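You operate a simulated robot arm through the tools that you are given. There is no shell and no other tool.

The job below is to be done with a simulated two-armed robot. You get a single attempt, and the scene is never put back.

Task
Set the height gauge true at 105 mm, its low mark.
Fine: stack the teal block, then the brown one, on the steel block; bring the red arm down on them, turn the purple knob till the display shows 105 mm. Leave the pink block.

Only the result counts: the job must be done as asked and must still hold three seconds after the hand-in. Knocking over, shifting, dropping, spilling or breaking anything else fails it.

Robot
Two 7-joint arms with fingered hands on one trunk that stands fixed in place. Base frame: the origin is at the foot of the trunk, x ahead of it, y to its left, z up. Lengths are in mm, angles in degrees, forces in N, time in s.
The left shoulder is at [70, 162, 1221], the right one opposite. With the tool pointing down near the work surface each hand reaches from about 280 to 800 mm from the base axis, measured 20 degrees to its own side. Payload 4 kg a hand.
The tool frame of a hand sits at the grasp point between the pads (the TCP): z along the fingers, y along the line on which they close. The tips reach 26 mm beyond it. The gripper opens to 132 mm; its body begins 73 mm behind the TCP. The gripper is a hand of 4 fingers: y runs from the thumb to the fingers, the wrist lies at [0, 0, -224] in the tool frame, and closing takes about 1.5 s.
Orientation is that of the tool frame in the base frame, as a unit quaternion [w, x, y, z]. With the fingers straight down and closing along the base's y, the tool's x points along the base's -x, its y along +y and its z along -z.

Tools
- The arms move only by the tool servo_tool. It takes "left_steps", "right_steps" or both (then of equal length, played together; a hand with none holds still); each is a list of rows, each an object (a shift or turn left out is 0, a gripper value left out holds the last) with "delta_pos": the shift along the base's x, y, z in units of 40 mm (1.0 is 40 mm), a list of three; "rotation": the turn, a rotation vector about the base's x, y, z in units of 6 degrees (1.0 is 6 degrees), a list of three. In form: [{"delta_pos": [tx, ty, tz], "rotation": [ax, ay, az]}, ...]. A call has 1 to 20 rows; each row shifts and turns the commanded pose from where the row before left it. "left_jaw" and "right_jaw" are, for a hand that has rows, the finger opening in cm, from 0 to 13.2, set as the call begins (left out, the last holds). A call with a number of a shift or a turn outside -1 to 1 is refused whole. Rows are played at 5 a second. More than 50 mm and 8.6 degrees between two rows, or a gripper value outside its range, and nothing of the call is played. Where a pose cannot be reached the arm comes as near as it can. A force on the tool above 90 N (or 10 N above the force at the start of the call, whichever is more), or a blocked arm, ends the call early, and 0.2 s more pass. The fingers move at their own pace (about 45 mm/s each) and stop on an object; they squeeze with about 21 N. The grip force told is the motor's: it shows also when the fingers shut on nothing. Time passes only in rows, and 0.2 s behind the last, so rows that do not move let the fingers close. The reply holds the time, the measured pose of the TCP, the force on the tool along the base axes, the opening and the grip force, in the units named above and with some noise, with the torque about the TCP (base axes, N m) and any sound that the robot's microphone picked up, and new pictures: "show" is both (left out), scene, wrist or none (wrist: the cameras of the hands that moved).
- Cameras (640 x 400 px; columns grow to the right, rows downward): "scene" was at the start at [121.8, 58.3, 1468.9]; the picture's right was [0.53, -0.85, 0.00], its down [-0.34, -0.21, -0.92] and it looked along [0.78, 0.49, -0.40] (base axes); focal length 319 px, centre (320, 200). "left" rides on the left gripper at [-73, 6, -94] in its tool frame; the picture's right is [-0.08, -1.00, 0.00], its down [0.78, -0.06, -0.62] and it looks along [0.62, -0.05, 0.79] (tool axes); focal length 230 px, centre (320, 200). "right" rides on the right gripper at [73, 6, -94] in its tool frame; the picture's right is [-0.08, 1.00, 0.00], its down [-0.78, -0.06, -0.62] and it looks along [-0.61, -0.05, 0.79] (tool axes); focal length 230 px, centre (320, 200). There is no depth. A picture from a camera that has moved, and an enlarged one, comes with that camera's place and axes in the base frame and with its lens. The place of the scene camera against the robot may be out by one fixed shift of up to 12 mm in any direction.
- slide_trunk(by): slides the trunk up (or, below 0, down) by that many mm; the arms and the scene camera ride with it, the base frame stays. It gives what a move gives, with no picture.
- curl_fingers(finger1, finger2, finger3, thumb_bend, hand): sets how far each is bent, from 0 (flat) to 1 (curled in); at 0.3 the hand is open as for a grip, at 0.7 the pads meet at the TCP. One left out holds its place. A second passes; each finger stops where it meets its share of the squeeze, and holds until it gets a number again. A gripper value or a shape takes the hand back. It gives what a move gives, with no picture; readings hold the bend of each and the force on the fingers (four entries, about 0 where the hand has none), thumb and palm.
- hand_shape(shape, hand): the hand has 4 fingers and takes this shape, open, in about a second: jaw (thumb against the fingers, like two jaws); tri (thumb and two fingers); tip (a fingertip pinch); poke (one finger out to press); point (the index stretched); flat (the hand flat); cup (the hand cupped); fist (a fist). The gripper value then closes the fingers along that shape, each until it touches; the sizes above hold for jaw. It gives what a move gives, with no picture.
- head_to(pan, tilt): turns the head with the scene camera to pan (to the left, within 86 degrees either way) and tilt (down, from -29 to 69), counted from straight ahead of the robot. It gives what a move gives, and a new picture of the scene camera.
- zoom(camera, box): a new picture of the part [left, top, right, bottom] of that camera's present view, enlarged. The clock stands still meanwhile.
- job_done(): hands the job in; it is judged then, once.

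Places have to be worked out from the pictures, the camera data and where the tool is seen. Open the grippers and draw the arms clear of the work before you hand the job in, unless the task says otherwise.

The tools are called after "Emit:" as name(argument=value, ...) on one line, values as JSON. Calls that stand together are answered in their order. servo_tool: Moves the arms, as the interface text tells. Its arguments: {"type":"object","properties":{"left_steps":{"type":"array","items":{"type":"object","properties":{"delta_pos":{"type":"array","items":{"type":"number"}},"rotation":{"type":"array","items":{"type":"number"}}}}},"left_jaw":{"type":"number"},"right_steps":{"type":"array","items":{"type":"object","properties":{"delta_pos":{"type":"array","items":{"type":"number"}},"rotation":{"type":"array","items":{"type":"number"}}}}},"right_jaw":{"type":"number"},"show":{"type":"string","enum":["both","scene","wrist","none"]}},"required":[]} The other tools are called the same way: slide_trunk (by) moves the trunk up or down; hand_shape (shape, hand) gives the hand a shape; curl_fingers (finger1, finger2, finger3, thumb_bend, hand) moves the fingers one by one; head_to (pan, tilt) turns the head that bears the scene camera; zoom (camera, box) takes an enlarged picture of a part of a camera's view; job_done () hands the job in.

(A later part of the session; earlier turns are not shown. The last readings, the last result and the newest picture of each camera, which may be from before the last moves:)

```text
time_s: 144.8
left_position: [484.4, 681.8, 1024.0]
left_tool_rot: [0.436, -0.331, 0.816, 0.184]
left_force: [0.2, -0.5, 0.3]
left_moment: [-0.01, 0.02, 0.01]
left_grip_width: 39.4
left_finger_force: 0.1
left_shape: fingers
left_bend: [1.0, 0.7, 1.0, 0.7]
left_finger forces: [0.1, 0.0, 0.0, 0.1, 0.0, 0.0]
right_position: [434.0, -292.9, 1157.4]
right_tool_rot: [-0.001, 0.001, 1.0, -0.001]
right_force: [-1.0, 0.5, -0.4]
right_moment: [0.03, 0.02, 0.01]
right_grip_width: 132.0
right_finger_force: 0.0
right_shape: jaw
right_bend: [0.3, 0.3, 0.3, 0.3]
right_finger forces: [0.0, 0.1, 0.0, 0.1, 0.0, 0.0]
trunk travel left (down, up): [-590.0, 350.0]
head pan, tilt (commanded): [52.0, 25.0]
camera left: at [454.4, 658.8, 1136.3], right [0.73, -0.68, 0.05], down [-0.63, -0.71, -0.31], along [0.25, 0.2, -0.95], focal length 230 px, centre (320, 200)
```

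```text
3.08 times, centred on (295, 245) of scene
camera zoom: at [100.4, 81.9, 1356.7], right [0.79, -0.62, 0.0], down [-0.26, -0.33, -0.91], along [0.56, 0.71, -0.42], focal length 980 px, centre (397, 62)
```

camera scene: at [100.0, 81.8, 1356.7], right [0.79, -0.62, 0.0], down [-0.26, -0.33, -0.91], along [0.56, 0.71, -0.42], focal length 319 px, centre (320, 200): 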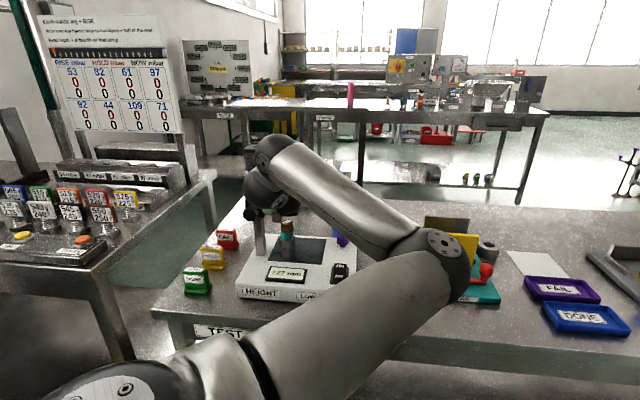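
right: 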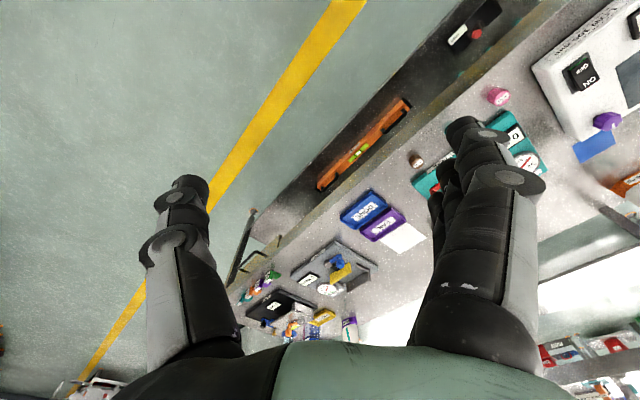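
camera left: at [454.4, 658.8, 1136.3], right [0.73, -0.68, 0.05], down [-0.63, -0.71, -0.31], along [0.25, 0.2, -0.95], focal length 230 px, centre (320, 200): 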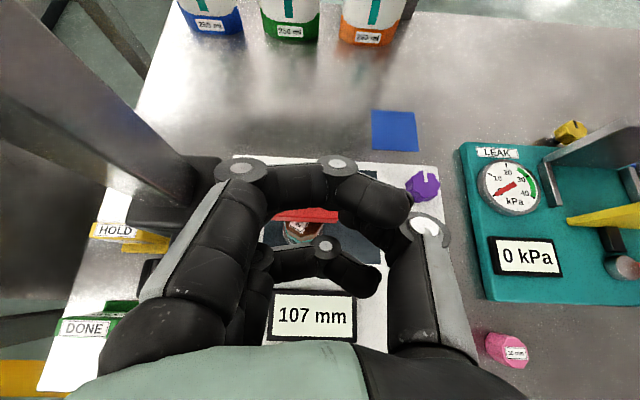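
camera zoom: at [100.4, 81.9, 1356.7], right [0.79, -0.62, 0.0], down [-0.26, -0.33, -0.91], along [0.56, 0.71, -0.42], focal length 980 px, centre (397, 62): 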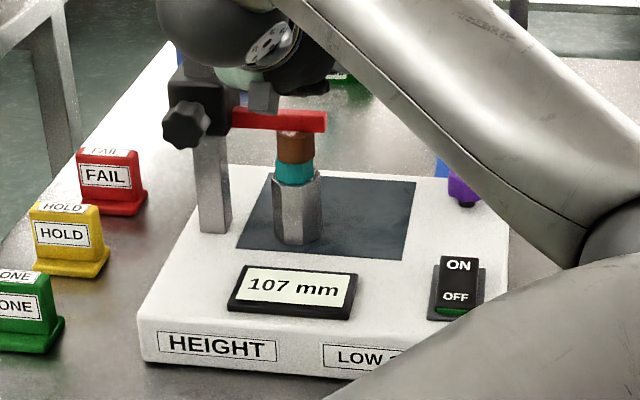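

The arm stays resting on the brown block at 107 mm. Now the purple knob: I back the hand away from the arm, move right in front of the knob, then lower the trunk.

Emit:
servo_tool(left_steps=[{"delta_pos": [-0.2, -0.2, 0.2]}, {"delta_pos": [-0.4, -0.4, 0.2]}, {"delta_pos": [-0.4, -0.4, 0.2]}, {"delta_pos": [-0.4, -0.4, 0.2]}, {"delta_pos": [0.3, -0.3, 0.2]}, {"delta_pos": [0.5, -0.25, 0.2]}, {"delta_pos": [0.5, -0.25, 0.3]}, {"delta_pos": [0.5, -0.25, 0.3]}, {"delta_pos": [0.5, -0.25, 0.3]}, {"delta_pos": [0.5, -0.25, 0.2]}, {"delta_pos": [0.5, -0.25, 0]}, {"delta_pos": [0, 0, 0]}], show="none")

Emit:
slide_trunk(by=-180)

Emit:
curl_fingers(hand="left", finger2=0.5, thumb_bend=0.53)

Emit:
zoom(camera="left", box=[0, 0, 640, 400])

```text
time_s: 147.4
left_position: [563.0, 555.1, 1116.4]
left_tool_rot: [0.436, -0.332, 0.816, 0.184]
left_force: [-0.5, -0.4, -0.2]
left_moment: [0.01, 0.01, 0.0]
left_grip_width: 38.9
left_finger_force: 0.0
left_shape: fingers
left_bend: [1.0, 0.7, 1.0, 0.7]
left_finger forces: [0.1, 0.1, 0.1, 0.1, 0.1, 0.0]
right_position: [432.6, -292.2, 1156.0]
right_tool_rot: [0.0, 0.001, 1.0, 0.0]
right_force: [0.5, 0.2, 0.1]
right_moment: [-0.02, -0.03, 0.01]
right_grip_width: 131.9
right_finger_force: 0.1
right_shape: jaw
right_bend: [0.3, 0.3, 0.3, 0.3]
right_finger forces: [0.0, 0.0, 0.0, 0.1, 0.0, 0.1]
trunk travel left (down, up): [-590.0, 350.0]
head pan, tilt (commanded): [52.0, 25.0]
```

```text
time_s: 149.4
left_position: [562.3, 554.5, 935.9]
left_tool_rot: [0.436, -0.332, 0.816, 0.184]
left_force: [-1.2, -0.2, 0.4]
left_moment: [0.01, 0.01, 0.0]
left_grip_width: 39.0
left_finger_force: 0.2
left_shape: fingers
left_bend: [1.0, 0.7, 1.0, 0.7]
left_finger forces: [0.0, 0.1, 0.0, 0.0, 0.0, 0.0]
right_position: [433.1, -293.3, 978.0]
right_tool_rot: [0.0, 0.001, 1.0, 0.0]
right_force: [-0.2, -0.5, 0.0]
right_moment: [0.03, 0.02, -0.02]
right_grip_width: 131.7
right_finger_force: 0.0
right_shape: jaw
right_bend: [0.3, 0.3, 0.3, 0.3]
right_finger forces: [0.0, 0.0, 0.0, 0.0, 0.0, 0.0]
trunk travel left (down, up): [-410.0, 530.0]
head pan, tilt (commanded): [52.0, 25.0]
```

```text
time_s: 150.4
left_position: [561.4, 555.8, 935.9]
left_tool_rot: [0.436, -0.332, 0.816, 0.184]
left_force: [0.7, 1.6, -0.7]
left_moment: [0.02, 0.0, 0.0]
left_grip_width: 46.1
left_finger_force: 0.1
left_shape: fingers
left_bend: [1.0, 0.5, 1.0, 0.53]
left_finger forces: [0.0, 0.0, 0.0, 0.0, 0.0, 0.1]
right_position: [432.8, -292.8, 977.2]
right_tool_rot: [0.0, 0.0, 1.0, 0.0]
right_force: [-0.9, -0.7, 0.1]
right_moment: [0.0, 0.02, 0.03]
right_grip_width: 131.7
right_finger_force: 0.0
right_shape: jaw
right_bend: [0.3, 0.3, 0.3, 0.3]
right_finger forces: [0.0, 0.1, 0.0, 0.1, 0.1, 0.0]
trunk travel left (down, up): [-410.0, 530.0]
head pan, tilt (commanded): [52.0, 25.0]
```

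```text
1.00 times, centred on (320, 200) of left (not enlarged: the box is as wide or as high as the picture)
camera zoom: at [531.5, 531.8, 1048.9], right [0.73, -0.68, 0.05], down [-0.63, -0.71, -0.32], along [0.25, 0.2, -0.95], focal length 230 px, centre (320, 200)
```

zoom: 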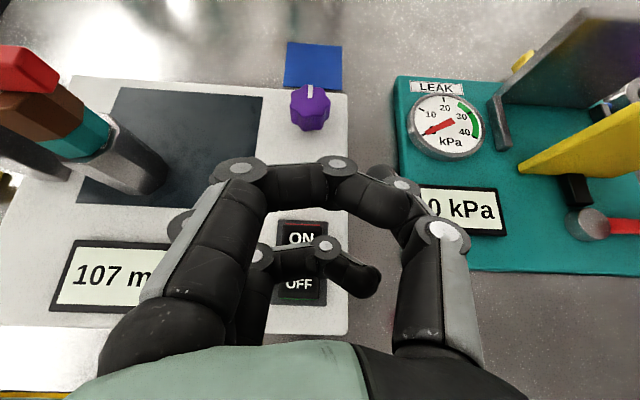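

The knob lies straight ahead with the display still readable. I zoom for an exact knob position.

Emit:
zoom(camera="left", box=[250, 50, 370, 160])

```text
3.64 times, centred on (310, 105) of left
camera zoom: at [531.5, 531.8, 1048.9], right [0.73, -0.68, 0.05], down [-0.63, -0.71, -0.32], along [0.25, 0.2, -0.95], focal length 837 px, centre (356, 546)
```

zoom: 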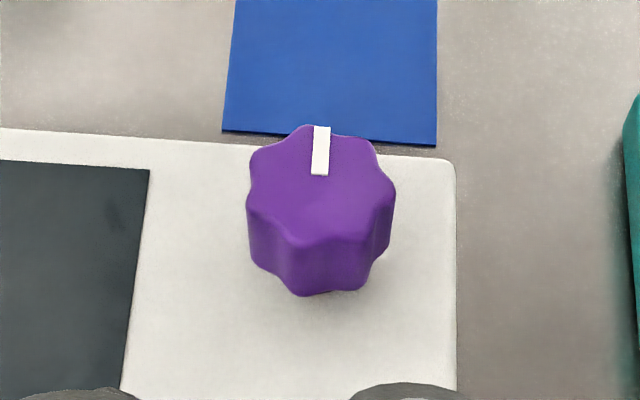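

Knob centre measured at (636.3, 643), about 37 mm across, top at 878. I move the open fingers over it and lower part way.

Emit:
servo_tool(left_steps=[{"delta_pos": [0.351, 0.388, 0]}, {"delta_pos": [0.351, 0.388, 0]}, {"delta_pos": [0.351, 0.388, 0]}, {"delta_pos": [0.351, 0.388, 0]}, {"delta_pos": [0.351, 0.388, 0]}, {"delta_pos": [0, 0, -0.3]}, {"delta_pos": [0, 0, -0.3]}, {"delta_pos": [0, 0, 0]}], show="wrist")

Emit:
zoom(camera="left", box=[220, 130, 420, 255])

```text
time_s: 152.2
left_position: [631.4, 632.1, 911.5]
left_tool_rot: [0.436, -0.332, 0.816, 0.184]
left_force: [-0.6, 0.6, -0.2]
left_moment: [0.0, 0.0, -0.01]
left_grip_width: 45.8
left_finger_force: 0.1
left_shape: fingers
left_bend: [1.0, 0.5, 1.0, 0.53]
left_finger forces: [0.1, 0.1, 0.1, 0.1, 0.0, 0.0]
right_position: [433.0, -292.3, 977.4]
right_tool_rot: [0.001, 0.0, 1.0, 0.001]
right_force: [0.6, -0.6, 0.5]
right_moment: [0.01, -0.01, 0.0]
right_grip_width: 131.8
right_finger_force: 0.1
right_shape: jaw
right_bend: [0.3, 0.3, 0.3, 0.3]
right_finger forces: [0.0, 0.0, 0.0, 0.1, 0.0, 0.0]
trunk travel left (down, up): [-410.0, 530.0]
head pan, tilt (commanded): [52.0, 25.0]
camera left: at [600.8, 608.9, 1024.2], right [0.73, -0.68, 0.05], down [-0.63, -0.71, -0.32], along [0.25, 0.2, -0.95], focal length 230 px, centre (320, 200)
```

left: 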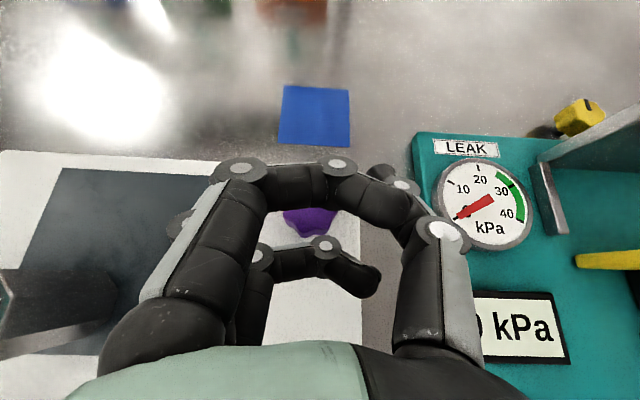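

```text
3.20 times, centred on (320, 192) of left
camera zoom: at [600.8, 608.9, 1024.2], right [0.73, -0.68, 0.05], down [-0.63, -0.71, -0.32], along [0.25, 0.2, -0.95], focal length 736 px, centre (320, 224)
```

zoom: 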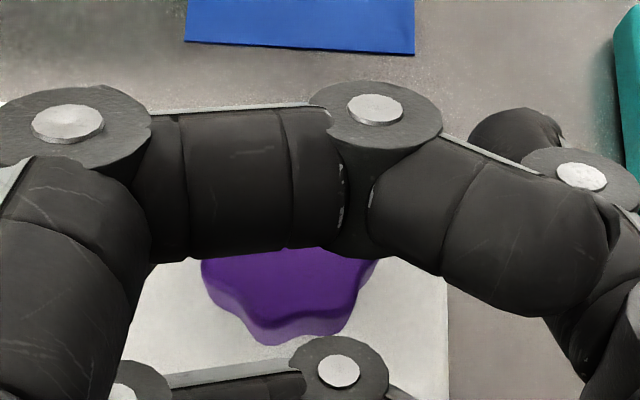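

The knob is centred between the fingers. I lower to grip height.

Emit:
servo_tool(left_steps=[{"delta_pos": [0, 0, -0.3]}, {"delta_pos": [0, 0, -0.2]}, {"delta_pos": [0, 0, -0.12]}, {"delta_pos": [0, 0, -0.09]}, {"delta_pos": [0, 0, 0]}], show="scene")

Emit:
zoom(camera="left", box=[220, 130, 420, 255])

```text
time_s: 153.4
left_position: [632.2, 634.2, 884.5]
left_tool_rot: [0.435, -0.333, 0.816, 0.185]
left_force: [-0.7, 0.0, 0.8]
left_moment: [-0.02, -0.02, 0.02]
left_grip_width: 46.0
left_finger_force: 0.1
left_shape: fingers
left_bend: [1.0, 0.5, 1.0, 0.53]
left_finger forces: [0.1, 0.0, 0.0, 0.1, 0.0, 0.0]
right_position: [433.0, -292.7, 977.0]
right_tool_rot: [0.0, 0.0, 1.0, 0.001]
right_force: [-0.1, -0.3, -0.1]
right_moment: [0.02, 0.01, 0.03]
right_grip_width: 132.0
right_finger_force: 0.0
right_shape: jaw
right_bend: [0.3, 0.3, 0.3, 0.3]
right_finger forces: [0.1, 0.0, 0.1, 0.0, 0.1, 0.1]
trunk travel left (down, up): [-410.0, 530.0]
head pan, tilt (commanded): [52.0, 25.0]
camera scene: at [100.0, 81.7, 1176.7], right [0.79, -0.62, 0.0], down [-0.26, -0.33, -0.91], along [0.56, 0.71, -0.42], focal length 319 px, centre (320, 200)
```

scene: 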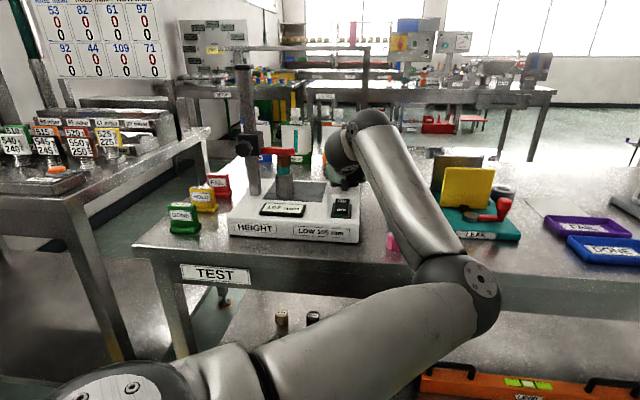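

```text
3.20 times, centred on (320, 192) of left
camera zoom: at [601.1, 609.8, 996.7], right [0.73, -0.68, 0.05], down [-0.63, -0.71, -0.32], along [0.25, 0.2, -0.95], focal length 736 px, centre (320, 224)
```

zoom: 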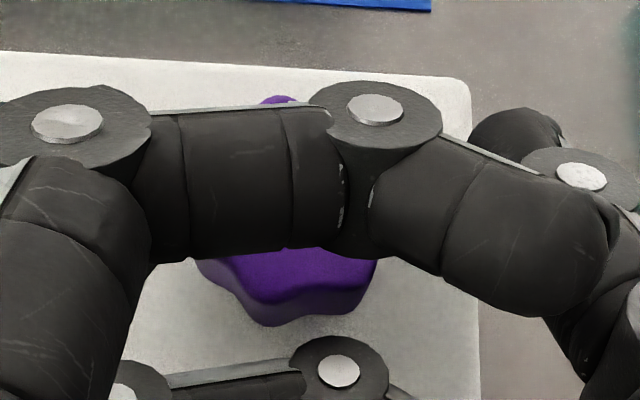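

The scene camera sees the display from here. I close on the knob.

Emit:
curl_fingers(hand="left", finger2=0.72, thumb_bend=0.72)

Emit:
zoom(camera="left", box=[220, 130, 420, 255])

Emit:
zoom(camera="scene", box=[220, 130, 380, 250])

```text
time_s: 154.4
left_position: [633.1, 633.8, 883.6]
left_tool_rot: [0.436, -0.332, 0.816, 0.185]
left_force: [5.8, 3.0, -0.3]
left_moment: [0.09, -0.02, -0.03]
left_grip_width: 40.2
left_finger_force: 8.5
left_shape: fingers
left_bend: [1.0, 0.6, 1.0, 0.67]
left_finger forces: [0.1, 7.1, 0.1, 0.0, 10.0, 0.0]
right_position: [433.6, -292.3, 976.8]
right_tool_rot: [-0.002, 0.0, 1.0, 0.0]
right_force: [0.2, 0.9, -0.4]
right_moment: [0.03, 0.01, -0.01]
right_grip_width: 131.8
right_finger_force: 0.1
right_shape: jaw
right_bend: [0.3, 0.3, 0.3, 0.3]
right_finger forces: [0.0, 0.0, 0.0, 0.0, 0.0, 0.1]
trunk travel left (down, up): [-410.0, 530.0]
head pan, tilt (commanded): [52.0, 25.0]
```

```text
3.20 times, centred on (320, 192) of left
camera zoom: at [602.1, 609.8, 996.3], right [0.73, -0.68, 0.05], down [-0.63, -0.71, -0.31], along [0.25, 0.2, -0.95], focal length 736 px, centre (320, 224)
```

zoom: 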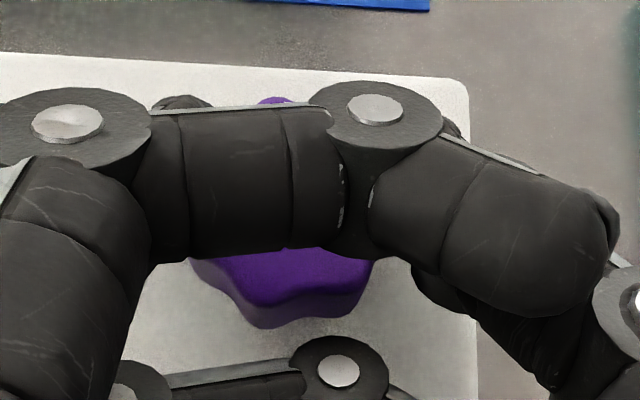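

```text
3.33 times, centred on (300, 190) of scene
camera zoom: at [100.8, 82.0, 1176.6], right [0.79, -0.62, 0.0], down [-0.26, -0.33, -0.91], along [0.56, 0.71, -0.42], focal length 1062 px, centre (387, 233)
```

zoom: 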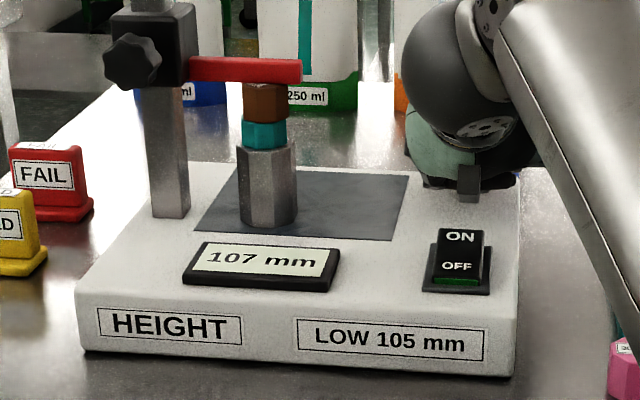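

Firm grip (7 and 10 N), display 107 mm. I turn the knob counter-clockwise by about 9° around its own axis and check the reading.

Emit:
servo_tool(left_steps=[{"delta_pos": [0.012, -0.0045, 0], "rotation": [0, 0, 0.5]}, {"delta_pos": [0.012, -0.004, 0], "rotation": [0, 0, 0.5]}, {"delta_pos": [0.012, -0.0035, 0], "rotation": [0, 0, 0.5]}, {"delta_pos": [0, 0, 0]}], show="none")

Emit:
zoom(camera="scene", box=[220, 130, 380, 250])

Emit:
zoom(camera="left", box=[220, 130, 420, 255])

```text
time_s: 155.4
left_position: [633.9, 632.9, 881.5]
left_tool_rot: [0.42, -0.396, 0.787, 0.218]
left_force: [4.9, 3.4, 1.0]
left_moment: [0.09, -0.05, -0.04]
left_grip_width: 40.1
left_finger_force: 8.8
left_shape: fingers
left_bend: [1.0, 0.59, 1.0, 0.67]
left_finger forces: [0.0, 7.4, 0.0, 0.0, 9.3, 0.0]
right_position: [433.8, -293.6, 977.8]
right_tool_rot: [-0.001, 0.0, 1.0, 0.0]
right_force: [0.2, -0.5, 0.6]
right_moment: [-0.02, 0.01, 0.0]
right_grip_width: 131.6
right_finger_force: 0.1
right_shape: jaw
right_bend: [0.3, 0.3, 0.3, 0.3]
right_finger forces: [0.1, 0.0, 0.0, 0.1, 0.0, 0.0]
trunk travel left (down, up): [-410.0, 530.0]
head pan, tilt (commanded): [52.0, 25.0]
```

```text
3.33 times, centred on (300, 190) of scene
camera zoom: at [100.5, 82.0, 1176.7], right [0.79, -0.62, 0.0], down [-0.26, -0.33, -0.91], along [0.56, 0.71, -0.42], focal length 1062 px, centre (387, 233)
```

zoom: 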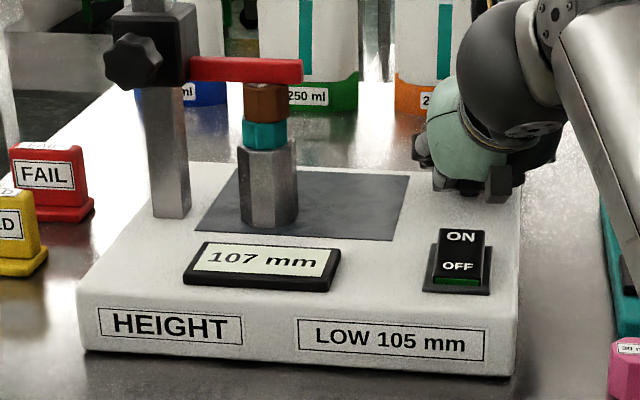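

```text
3.20 times, centred on (320, 192) of left
camera zoom: at [607.3, 605.2, 996.1], right [0.83, -0.56, 0.05], down [-0.51, -0.8, -0.32], along [0.22, 0.23, -0.95], focal length 736 px, centre (320, 224)
```

zoom: 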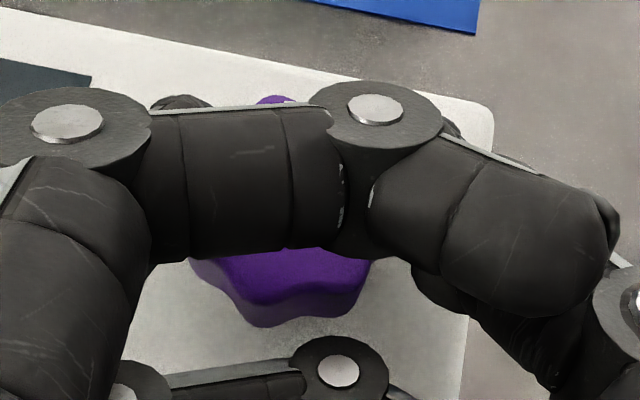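

The knob turns with the hand, but the display still shows 107. I continue counter-clockwise another 15°.

Emit:
servo_tool(left_steps=[{"delta_pos": [0.0125, -0.003, 0], "rotation": [0, 0, 0.5]}, {"delta_pos": [0.0128, -0.0025, 0], "rotation": [0, 0, 0.5]}, {"delta_pos": [0.013, -0.002, 0], "rotation": [0, 0, 0.5]}, {"delta_pos": [0.013, -0.001, 0], "rotation": [0, 0, 0.5]}, {"delta_pos": [0.013, 0, 0], "rotation": [0, 0, 0.5]}, {"delta_pos": [0, 0, 0]}], show="none")

Emit:
zoom(camera="scene", box=[220, 130, 380, 250])

Emit:
zoom(camera="left", box=[220, 130, 420, 255])

```text
time_s: 156.8
left_position: [636.2, 633.9, 883.5]
left_tool_rot: [0.387, -0.495, 0.729, 0.272]
left_force: [3.8, 7.5, 1.4]
left_moment: [0.12, -0.01, -0.07]
left_grip_width: 40.3
left_finger_force: 8.4
left_shape: fingers
left_bend: [1.0, 0.59, 1.0, 0.68]
left_finger forces: [0.0, 8.3, 0.0, 0.1, 8.8, 0.1]
right_position: [434.0, -292.5, 978.4]
right_tool_rot: [0.0, 0.0, 1.0, 0.0]
right_force: [0.9, -0.3, 0.3]
right_moment: [-0.02, 0.0, 0.02]
right_grip_width: 131.9
right_finger_force: 0.1
right_shape: jaw
right_bend: [0.3, 0.3, 0.3, 0.3]
right_finger forces: [0.0, 0.1, 0.0, 0.0, 0.0, 0.0]
trunk travel left (down, up): [-410.0, 530.0]
head pan, tilt (commanded): [52.0, 25.0]
```

```text
3.33 times, centred on (300, 190) of scene
camera zoom: at [100.5, 82.5, 1176.6], right [0.79, -0.62, 0.0], down [-0.26, -0.33, -0.91], along [0.56, 0.71, -0.42], focal length 1062 px, centre (387, 233)
```

zoom: 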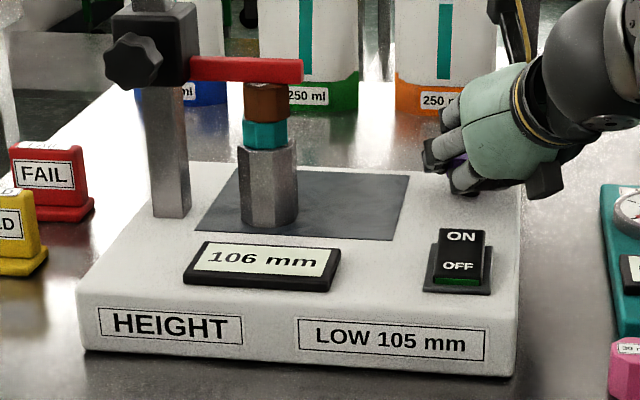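

```text
3.20 times, centred on (320, 192) of left
camera zoom: at [617.5, 599.6, 996.1], right [0.94, -0.32, 0.05], down [-0.29, -0.9, -0.31], along [0.15, 0.28, -0.95], focal length 736 px, centre (320, 224)
```

zoom: 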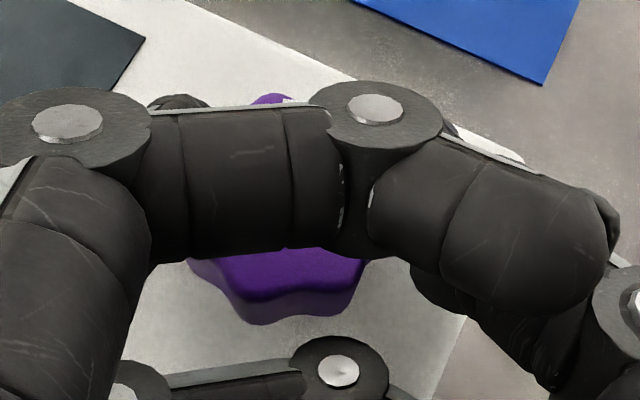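

The display drops to 106, so counter-clockwise is right. I continue in small increments, easing the sideways force a little.

Emit:
servo_tool(left_steps=[{"delta_pos": [0.014, 0.012, 0], "rotation": [0, 0, 0.5]}, {"delta_pos": [0.014, 0.005, 0], "rotation": [0, 0, 0.5]}, {"delta_pos": [0, 0, 0]}], show="none")

Emit:
zoom(camera="scene", box=[220, 130, 380, 250])

```text
time_s: 157.6
left_position: [637.9, 633.4, 884.8]
left_tool_rot: [0.373, -0.533, 0.701, 0.291]
left_force: [0.5, 3.9, 0.4]
left_moment: [0.07, 0.02, -0.05]
left_grip_width: 39.6
left_finger_force: 8.3
left_shape: fingers
left_bend: [1.0, 0.59, 1.0, 0.68]
left_finger forces: [0.0, 8.0, 0.1, 0.0, 7.7, 0.0]
right_position: [434.1, -292.2, 977.3]
right_tool_rot: [0.0, 0.001, 1.0, 0.001]
right_force: [0.9, -0.1, 0.5]
right_moment: [-0.04, 0.0, -0.03]
right_grip_width: 132.0
right_finger_force: 0.0
right_shape: jaw
right_bend: [0.3, 0.3, 0.3, 0.3]
right_finger forces: [0.1, 0.0, 0.0, 0.0, 0.0, 0.1]
trunk travel left (down, up): [-410.0, 530.0]
head pan, tilt (commanded): [52.0, 25.0]
```

```text
3.33 times, centred on (300, 190) of scene
camera zoom: at [100.3, 82.4, 1176.6], right [0.79, -0.62, 0.0], down [-0.26, -0.33, -0.91], along [0.56, 0.71, -0.42], focal length 1062 px, centre (387, 233)
```

zoom: 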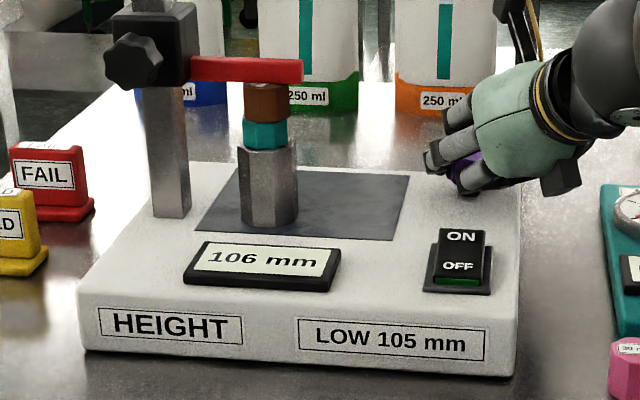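

Still 106. Another 6°.

Emit:
servo_tool(left_steps=[{"delta_pos": [0.014, 0.004, 0], "rotation": [0, 0, 0.5]}, {"delta_pos": [0.014, 0.004, 0], "rotation": [0, 0, 0.5]}, {"delta_pos": [0, 0, 0]}], show="none")

Emit:
zoom(camera="scene", box=[220, 130, 380, 250])

```text
time_s: 158.4
left_position: [637.8, 634.7, 882.8]
left_tool_rot: [0.357, -0.568, 0.674, 0.31]
left_force: [0.5, 3.8, -0.8]
left_moment: [0.01, 0.03, -0.12]
left_grip_width: 40.0
left_finger_force: 7.6
left_shape: fingers
left_bend: [1.0, 0.59, 1.0, 0.68]
left_finger forces: [0.1, 8.2, 0.0, 0.0, 7.7, 0.1]
right_position: [432.9, -292.5, 976.9]
right_tool_rot: [0.0, 0.0, 1.0, -0.001]
right_force: [-0.5, -1.3, -0.6]
right_moment: [-0.03, -0.01, 0.0]
right_grip_width: 131.9
right_finger_force: 0.0
right_shape: jaw
right_bend: [0.3, 0.3, 0.3, 0.3]
right_finger forces: [0.0, 0.0, 0.0, 0.1, 0.0, 0.0]
trunk travel left (down, up): [-410.0, 530.0]
head pan, tilt (commanded): [52.0, 25.0]
```

```text
3.33 times, centred on (300, 190) of scene
camera zoom: at [100.3, 82.4, 1176.6], right [0.79, -0.62, 0.0], down [-0.26, -0.33, -0.91], along [0.56, 0.71, -0.42], focal length 1062 px, centre (387, 233)
```

zoom: 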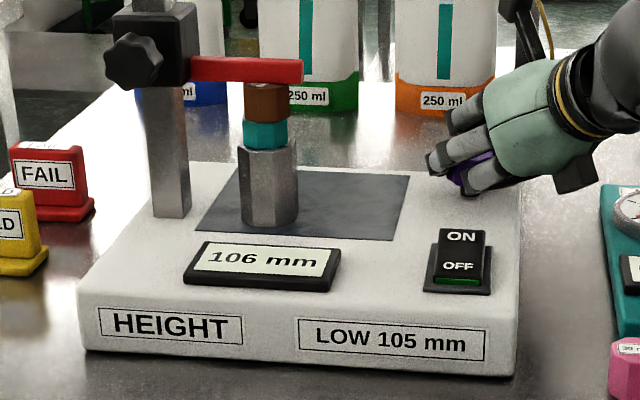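

Still 106 after 36°. I go on another 6° at a time; the arm is still tracking well.

Emit:
servo_tool(left_steps=[{"delta_pos": [0.013, 0.005, 0], "rotation": [0, 0, 0.5]}, {"delta_pos": [0.013, 0.006, 0], "rotation": [0, 0, 0.5]}, {"delta_pos": [0, 0, 0]}], show="none")

Emit:
zoom(camera="scene", box=[220, 130, 380, 250])

Emit:
zoom(camera="left", box=[220, 130, 420, 255])

```text
time_s: 159.2
left_position: [638.3, 635.1, 882.8]
left_tool_rot: [0.341, -0.603, 0.641, 0.33]
left_force: [0.3, 5.9, -0.5]
left_moment: [0.03, 0.04, -0.09]
left_grip_width: 39.8
left_finger_force: 8.3
left_shape: fingers
left_bend: [1.0, 0.58, 1.0, 0.68]
left_finger forces: [0.0, 8.9, 0.1, 0.1, 7.4, 0.0]
right_position: [434.0, -292.6, 977.4]
right_tool_rot: [-0.001, -0.001, 1.0, 0.0]
right_force: [-0.9, 0.0, 0.4]
right_moment: [0.01, 0.0, 0.01]
right_grip_width: 131.8
right_finger_force: 0.0
right_shape: jaw
right_bend: [0.3, 0.3, 0.3, 0.3]
right_finger forces: [0.1, 0.0, 0.0, 0.0, 0.0, 0.1]
trunk travel left (down, up): [-410.0, 530.0]
head pan, tilt (commanded): [52.0, 25.0]
```

```text
3.33 times, centred on (300, 190) of scene
camera zoom: at [100.0, 82.6, 1176.6], right [0.79, -0.62, 0.0], down [-0.26, -0.33, -0.91], along [0.56, 0.71, -0.42], focal length 1062 px, centre (387, 233)
```

zoom: 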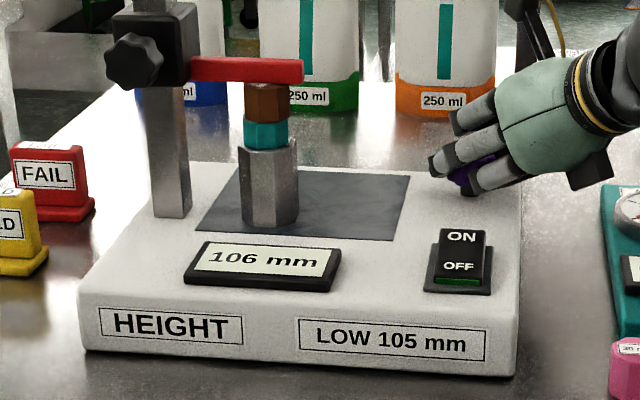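

```text
3.20 times, centred on (320, 192) of left
camera zoom: at [631.9, 597.5, 996.2], right [1.0, -0.01, 0.05], down [0.0, -0.95, -0.31], along [0.06, 0.31, -0.95], focal length 736 px, centre (320, 224)
```

zoom: 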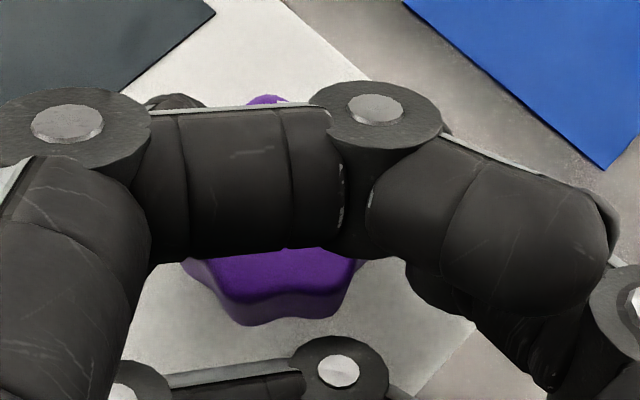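

42° turned and still 106. One more increment, then I'd regrip if needed.

Emit:
servo_tool(left_steps=[{"delta_pos": [0.013, 0.007, 0], "rotation": [0, 0, 0.5]}, {"delta_pos": [0.013, 0.008, 0], "rotation": [0, 0, 0.5]}, {"delta_pos": [0, 0, 0]}], show="none")

Emit:
zoom(camera="scene", box=[220, 130, 380, 250])

```text
time_s: 160.0
left_position: [640.4, 635.7, 883.5]
left_tool_rot: [-0.323, 0.636, -0.61, -0.346]
left_force: [-2.6, 5.7, -1.4]
left_moment: [0.04, 0.06, -0.07]
left_grip_width: 39.6
left_finger_force: 8.3
left_shape: fingers
left_bend: [1.0, 0.58, 1.0, 0.68]
left_finger forces: [0.0, 9.4, 0.1, 0.0, 6.6, 0.0]
right_position: [434.3, -293.1, 978.4]
right_tool_rot: [0.0, 0.0, 1.0, 0.0]
right_force: [1.0, 0.0, 0.7]
right_moment: [0.04, 0.03, 0.0]
right_grip_width: 131.9
right_finger_force: 0.0
right_shape: jaw
right_bend: [0.3, 0.3, 0.3, 0.3]
right_finger forces: [0.1, 0.1, 0.1, 0.0, 0.0, 0.0]
trunk travel left (down, up): [-410.0, 530.0]
head pan, tilt (commanded): [52.0, 25.0]
```

```text
3.33 times, centred on (300, 190) of scene
camera zoom: at [100.0, 82.7, 1176.6], right [0.79, -0.62, 0.0], down [-0.26, -0.33, -0.91], along [0.56, 0.71, -0.42], focal length 1062 px, centre (387, 233)
```

zoom: 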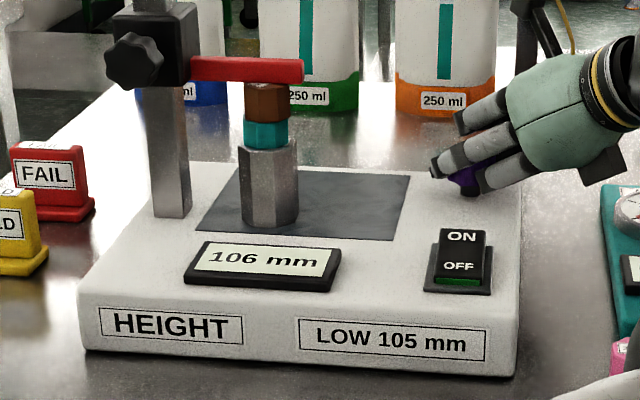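

Still 106 after 48°, so the knob is fine-geared. I open, lift clear, rotate back to heading 45° and regrip.

Emit:
curl_fingers(hand="left", finger2=0.5, thumb_bend=0.53)

Emit:
servo_tool(left_steps=[{"delta_pos": [0, 0, 0.3]}, {"delta_pos": [0, 0, 0.5]}, {"delta_pos": [-0.025, -0.01, 0], "rotation": [0, 0, -0.95]}, {"delta_pos": [-0.025, -0.01, 0], "rotation": [0, 0, -0.95]}, {"delta_pos": [-0.025, -0.01, 0], "rotation": [0, 0, -0.95]}, {"delta_pos": [-0.025, -0.01, 0], "rotation": [0, 0, -0.95]}, {"delta_pos": [-0.025, -0.01, 0], "rotation": [0, 0, -0.95]}, {"delta_pos": [-0.025, -0.01, 0], "rotation": [0, 0, -0.95]}, {"delta_pos": [-0.025, -0.01, 0], "rotation": [0, 0, -0.95]}, {"delta_pos": [-0.025, -0.01, 0], "rotation": [0, 0, -0.95]}, {"delta_pos": [-0.01, 0.0, 0], "rotation": [0, 0, -0.7]}, {"delta_pos": [0, 0, 0]}], show="wrist")

Emit:
zoom(camera="scene", box=[220, 130, 380, 250])

```text
time_s: 161.0
left_position: [641.7, 635.1, 883.5]
left_tool_rot: [-0.323, 0.635, -0.61, -0.346]
left_force: [0.3, -0.5, 0.3]
left_moment: [0.01, -0.02, -0.01]
left_grip_width: 46.0
left_finger_force: 0.0
left_shape: fingers
left_bend: [1.0, 0.5, 1.0, 0.53]
left_finger forces: [0.1, 0.0, 0.1, 0.1, 0.0, 0.0]
right_position: [433.4, -292.9, 977.7]
right_tool_rot: [0.0, 0.0, 1.0, 0.001]
right_force: [0.3, 1.1, -0.1]
right_moment: [-0.01, -0.01, 0.02]
right_grip_width: 131.9
right_finger_force: 0.1
right_shape: jaw
right_bend: [0.3, 0.3, 0.3, 0.3]
right_finger forces: [0.0, 0.0, 0.0, 0.0, 0.1, 0.1]
trunk travel left (down, up): [-410.0, 530.0]
head pan, tilt (commanded): [52.0, 25.0]
```

```text
time_s: 163.6
left_position: [632.9, 630.4, 916.5]
left_tool_rot: [0.439, -0.319, 0.821, 0.178]
left_force: [-0.2, -0.6, 0.2]
left_moment: [0.02, 0.0, -0.01]
left_grip_width: 45.9
left_finger_force: 0.1
left_shape: fingers
left_bend: [1.0, 0.5, 1.0, 0.53]
left_finger forces: [0.1, 0.0, 0.0, 0.0, 0.0, 0.0]
right_position: [433.1, -292.5, 976.4]
right_tool_rot: [0.0, 0.0, 1.0, 0.002]
right_force: [0.2, 0.0, -0.4]
right_moment: [-0.01, 0.02, -0.03]
right_grip_width: 131.8
right_finger_force: 0.1
right_shape: jaw
right_bend: [0.3, 0.3, 0.3, 0.3]
right_finger forces: [0.0, 0.0, 0.0, 0.1, 0.0, 0.1]
trunk travel left (down, up): [-410.0, 530.0]
head pan, tilt (commanded): [52.0, 25.0]
camera left: at [600.8, 607.7, 1029.0], right [0.71, -0.7, 0.05], down [-0.66, -0.69, -0.32], along [0.26, 0.19, -0.95], focal length 230 px, centre (320, 200)
```

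left: 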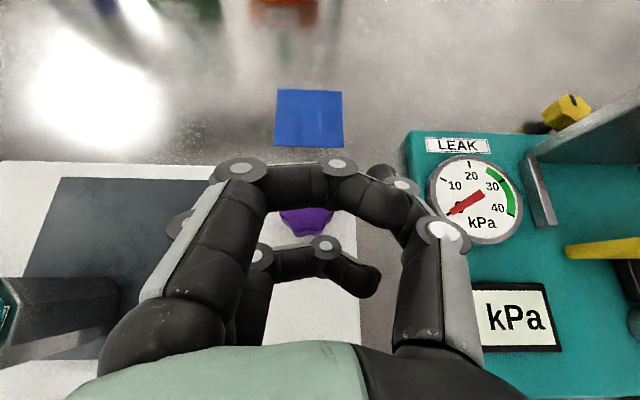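

```text
3.33 times, centred on (300, 190) of scene
camera zoom: at [100.1, 81.6, 1176.7], right [0.79, -0.62, 0.0], down [-0.26, -0.33, -0.91], along [0.56, 0.71, -0.42], focal length 1062 px, centre (387, 233)
```

zoom: 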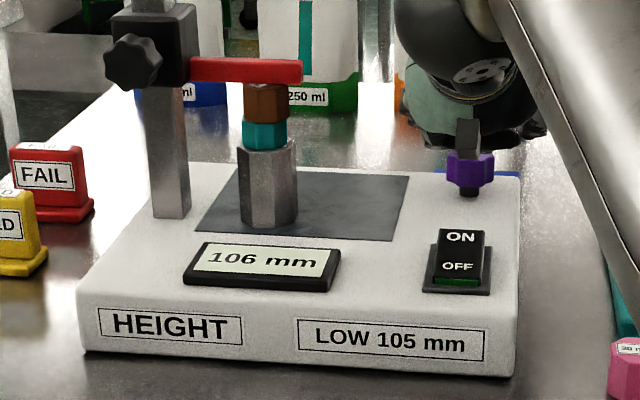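

The display holds at 106 with the knob released. I descend again, centring, and regrip.

Emit:
servo_tool(left_steps=[{"delta_pos": [-0.03, 0.07, -0.2]}, {"delta_pos": [0, 0, -0.3]}, {"delta_pos": [0, 0, -0.2]}, {"delta_pos": [0, 0, -0.1]}, {"delta_pos": [0, 0, 0]}], show="none")

Emit:
curl_fingers(hand="left", finger2=0.72, thumb_bend=0.72)

Emit:
zoom(camera="left", box=[220, 130, 420, 255])

Emit:
zoom(camera="scene", box=[260, 190, 340, 240])

```text
time_s: 164.8
left_position: [629.4, 633.5, 883.9]
left_tool_rot: [0.439, -0.319, 0.821, 0.177]
left_force: [-0.3, -0.2, -0.8]
left_moment: [0.01, -0.01, -0.01]
left_grip_width: 46.0
left_finger_force: 0.1
left_shape: fingers
left_bend: [1.0, 0.5, 1.0, 0.53]
left_finger forces: [0.0, 0.0, 0.0, 0.0, 0.1, 0.0]
right_position: [432.8, -292.7, 977.7]
right_tool_rot: [0.0, 0.0, 1.0, 0.0]
right_force: [0.3, 0.7, 0.3]
right_moment: [-0.01, -0.01, 0.02]
right_grip_width: 132.0
right_finger_force: 0.1
right_shape: jaw
right_bend: [0.3, 0.3, 0.3, 0.3]
right_finger forces: [0.0, 0.0, 0.1, 0.0, 0.1, 0.0]
trunk travel left (down, up): [-410.0, 530.0]
head pan, tilt (commanded): [52.0, 25.0]
```

```text
time_s: 165.8
left_position: [632.0, 633.6, 882.7]
left_tool_rot: [0.439, -0.319, 0.821, 0.177]
left_force: [6.4, 0.2, -0.9]
left_moment: [0.04, -0.05, -0.04]
left_grip_width: 40.4
left_finger_force: 8.5
left_shape: fingers
left_bend: [1.0, 0.6, 1.0, 0.67]
left_finger forces: [0.1, 6.9, 0.1, 0.0, 10.8, 0.1]
right_position: [434.6, -292.6, 976.9]
right_tool_rot: [-0.001, -0.001, 1.0, 0.0]
right_force: [-0.8, 0.3, -0.7]
right_moment: [0.02, -0.01, 0.01]
right_grip_width: 132.0
right_finger_force: 0.1
right_shape: jaw
right_bend: [0.3, 0.3, 0.3, 0.3]
right_finger forces: [0.1, 0.0, 0.0, 0.1, 0.0, 0.0]
trunk travel left (down, up): [-410.0, 530.0]
head pan, tilt (commanded): [52.0, 25.0]
```

```text
3.20 times, centred on (320, 192) of left
camera zoom: at [600.3, 610.8, 996.5], right [0.71, -0.7, 0.05], down [-0.66, -0.69, -0.31], along [0.26, 0.19, -0.95], focal length 736 px, centre (320, 224)
```

zoom: 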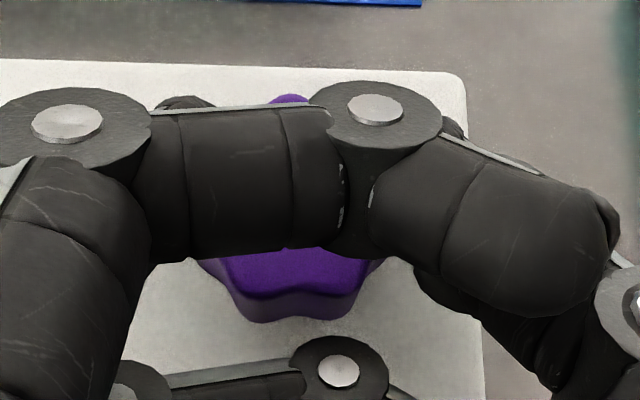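

```text
8.00 times, centred on (300, 215) of scene
camera zoom: at [101.0, 81.9, 1176.6], right [0.79, -0.62, 0.0], down [-0.26, -0.33, -0.91], along [0.56, 0.71, -0.42], focal length 2549 px, centre (480, 80)
```

zoom: 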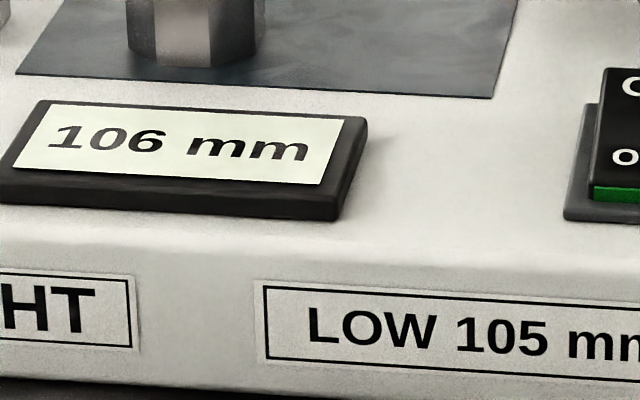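

Regripped; display 106. I turn another 6° counter-clockwise.

Emit:
servo_tool(left_steps=[{"delta_pos": [0.012, -0.005, 0], "rotation": [0, 0, 0.5]}, {"delta_pos": [0.012, -0.0045, 0], "rotation": [0, 0, 0.5]}, {"delta_pos": [0, 0, 0]}], show="none")

Emit:
zoom(camera="scene", box=[260, 190, 340, 240])

Emit:
servo_tool(left_steps=[{"delta_pos": [0.0125, -0.004, 0], "rotation": [0, 0, 0.5]}, {"delta_pos": [0.0125, -0.0035, 0], "rotation": [0, 0, 0.5]}, {"delta_pos": [0, 0, 0]}], show="none")

Emit:
zoom(camera="scene", box=[260, 190, 340, 240])

```text
time_s: 166.6
left_position: [633.8, 633.6, 883.6]
left_tool_rot: [0.429, -0.363, 0.803, 0.201]
left_force: [5.4, 2.2, -0.5]
left_moment: [0.03, -0.02, -0.08]
left_grip_width: 40.1
left_finger_force: 8.3
left_shape: fingers
left_bend: [1.0, 0.6, 1.0, 0.67]
left_finger forces: [0.1, 7.1, 0.0, 0.0, 9.6, 0.0]
right_position: [434.4, -292.8, 977.2]
right_tool_rot: [-0.001, -0.001, 1.0, 0.0]
right_force: [0.0, 0.0, 0.3]
right_moment: [-0.01, 0.0, 0.05]
right_grip_width: 131.9
right_finger_force: 0.1
right_shape: jaw
right_bend: [0.3, 0.3, 0.3, 0.3]
right_finger forces: [0.0, 0.0, 0.0, 0.0, 0.0, 0.0]
trunk travel left (down, up): [-410.0, 530.0]
head pan, tilt (commanded): [52.0, 25.0]
```

```text
8.00 times, centred on (300, 215) of scene
camera zoom: at [100.7, 82.0, 1176.6], right [0.79, -0.62, 0.0], down [-0.26, -0.33, -0.91], along [0.56, 0.71, -0.42], focal length 2549 px, centre (480, 80)
```

zoom: 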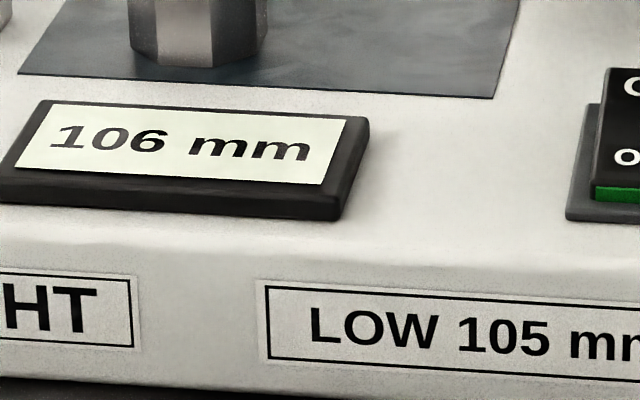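

```text
time_s: 167.4
left_position: [634.4, 633.8, 883.4]
left_tool_rot: [0.417, -0.404, 0.783, 0.222]
left_force: [4.3, 3.9, 1.1]
left_moment: [0.12, -0.02, -0.11]
left_grip_width: 40.1
left_finger_force: 8.2
left_shape: fingers
left_bend: [1.0, 0.6, 1.0, 0.68]
left_finger forces: [0.1, 7.9, 0.1, 0.0, 9.0, 0.0]
right_position: [432.6, -293.1, 976.5]
right_tool_rot: [-0.001, 0.0, 1.0, 0.001]
right_force: [-0.9, -0.4, 0.5]
right_moment: [0.03, -0.02, 0.03]
right_grip_width: 131.9
right_finger_force: 0.1
right_shape: jaw
right_bend: [0.3, 0.3, 0.3, 0.3]
right_finger forces: [0.0, 0.0, 0.1, 0.1, 0.0, 0.0]
trunk travel left (down, up): [-410.0, 530.0]
head pan, tilt (commanded): [52.0, 25.0]
```

```text
8.00 times, centred on (300, 215) of scene
camera zoom: at [100.5, 82.1, 1176.7], right [0.79, -0.62, 0.0], down [-0.26, -0.33, -0.91], along [0.56, 0.71, -0.42], focal length 2549 px, centre (480, 80)
```

zoom: 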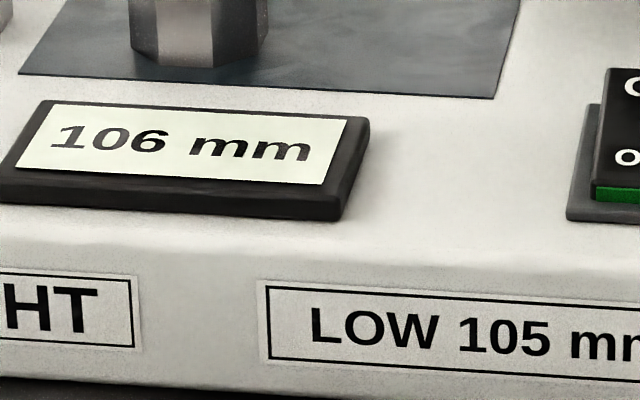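

60° in total, still 106. I keep going in 6° increments, checking each.

Emit:
servo_tool(left_steps=[{"delta_pos": [0.013, -0.002, 0], "rotation": [0, 0, 0.5]}, {"delta_pos": [0.013, -0.001, 0], "rotation": [0, 0, 0.5]}, {"delta_pos": [0, 0, 0]}], show="none")

Emit:
zoom(camera="scene", box=[260, 190, 340, 240])

Emit:
servo_tool(left_steps=[{"delta_pos": [0.013, 0, 0], "rotation": [0, 0, 0.5]}, {"delta_pos": [0.013, 0.002, 0], "rotation": [0, 0, 0.5]}, {"delta_pos": [0, 0, 0]}], show="none")

Emit:
zoom(camera="scene", box=[260, 190, 340, 240])

Emit:
zoom(camera="left", box=[220, 130, 420, 255])

```text
time_s: 168.2
left_position: [634.6, 633.7, 883.2]
left_tool_rot: [0.405, -0.444, 0.761, 0.244]
left_force: [4.9, 4.5, 2.0]
left_moment: [0.12, -0.02, -0.08]
left_grip_width: 40.0
left_finger_force: 8.8
left_shape: fingers
left_bend: [1.0, 0.6, 1.0, 0.68]
left_finger forces: [0.1, 8.1, 0.0, 0.1, 9.3, 0.0]
right_position: [434.7, -291.9, 976.8]
right_tool_rot: [0.0, 0.0, 1.0, 0.0]
right_force: [0.2, -0.6, 0.2]
right_moment: [0.01, 0.01, -0.01]
right_grip_width: 131.9
right_finger_force: 0.2
right_shape: jaw
right_bend: [0.3, 0.3, 0.3, 0.3]
right_finger forces: [0.0, 0.0, 0.0, 0.0, 0.0, 0.0]
trunk travel left (down, up): [-410.0, 530.0]
head pan, tilt (commanded): [52.0, 25.0]
```

```text
8.00 times, centred on (300, 215) of scene
camera zoom: at [100.3, 82.1, 1176.7], right [0.79, -0.62, 0.0], down [-0.26, -0.33, -0.91], along [0.56, 0.71, -0.42], focal length 2549 px, centre (480, 80)
```

zoom: 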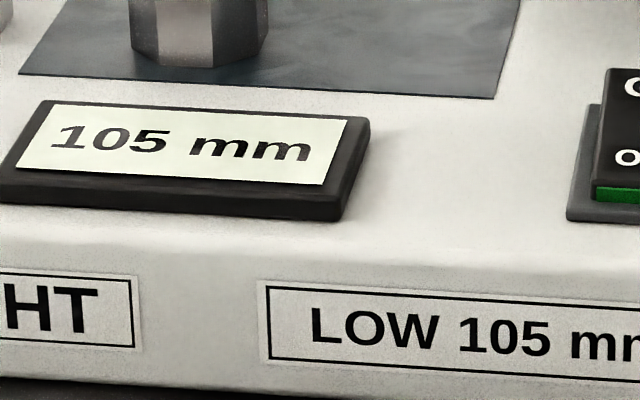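

```text
time_s: 169.0
left_position: [635.7, 634.3, 882.6]
left_tool_rot: [0.392, -0.483, 0.737, 0.265]
left_force: [6.3, 5.8, 3.9]
left_moment: [0.17, -0.01, -0.05]
left_grip_width: 40.0
left_finger_force: 9.5
left_shape: fingers
left_bend: [1.0, 0.6, 1.0, 0.68]
left_finger forces: [0.0, 8.1, 0.1, 0.0, 10.9, 0.0]
right_position: [434.6, -292.5, 976.4]
right_tool_rot: [-0.001, 0.0, 1.0, 0.0]
right_force: [-0.1, -0.2, 0.5]
right_moment: [-0.04, 0.01, -0.02]
right_grip_width: 132.0
right_finger_force: 0.0
right_shape: jaw
right_bend: [0.3, 0.3, 0.3, 0.3]
right_finger forces: [0.0, 0.0, 0.0, 0.1, 0.0, 0.1]
trunk travel left (down, up): [-410.0, 530.0]
head pan, tilt (commanded): [52.0, 25.0]
```

```text
8.00 times, centred on (300, 215) of scene
camera zoom: at [100.6, 82.2, 1176.6], right [0.79, -0.62, 0.0], down [-0.26, -0.33, -0.91], along [0.56, 0.71, -0.42], focal length 2549 px, centre (480, 80)
```

zoom: 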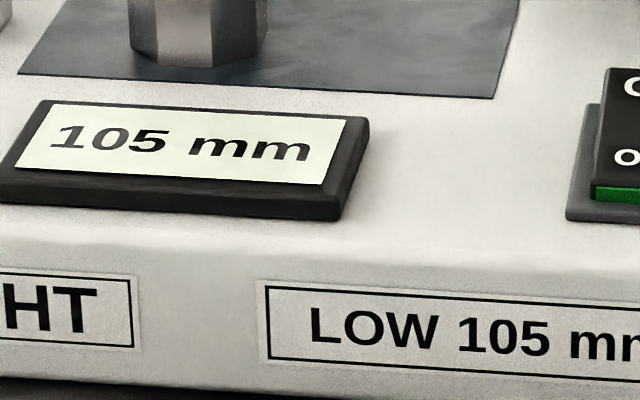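

```text
3.20 times, centred on (320, 192) of left
camera zoom: at [615.3, 600.3, 995.9], right [0.93, -0.35, 0.05], down [-0.32, -0.89, -0.32], along [0.16, 0.28, -0.95], focal length 736 px, centre (320, 224)
```

zoom: 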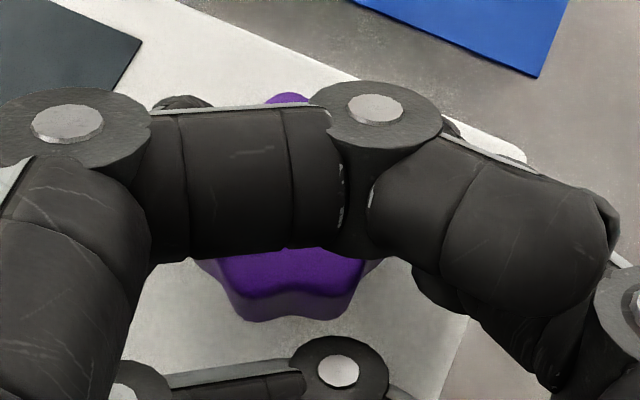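

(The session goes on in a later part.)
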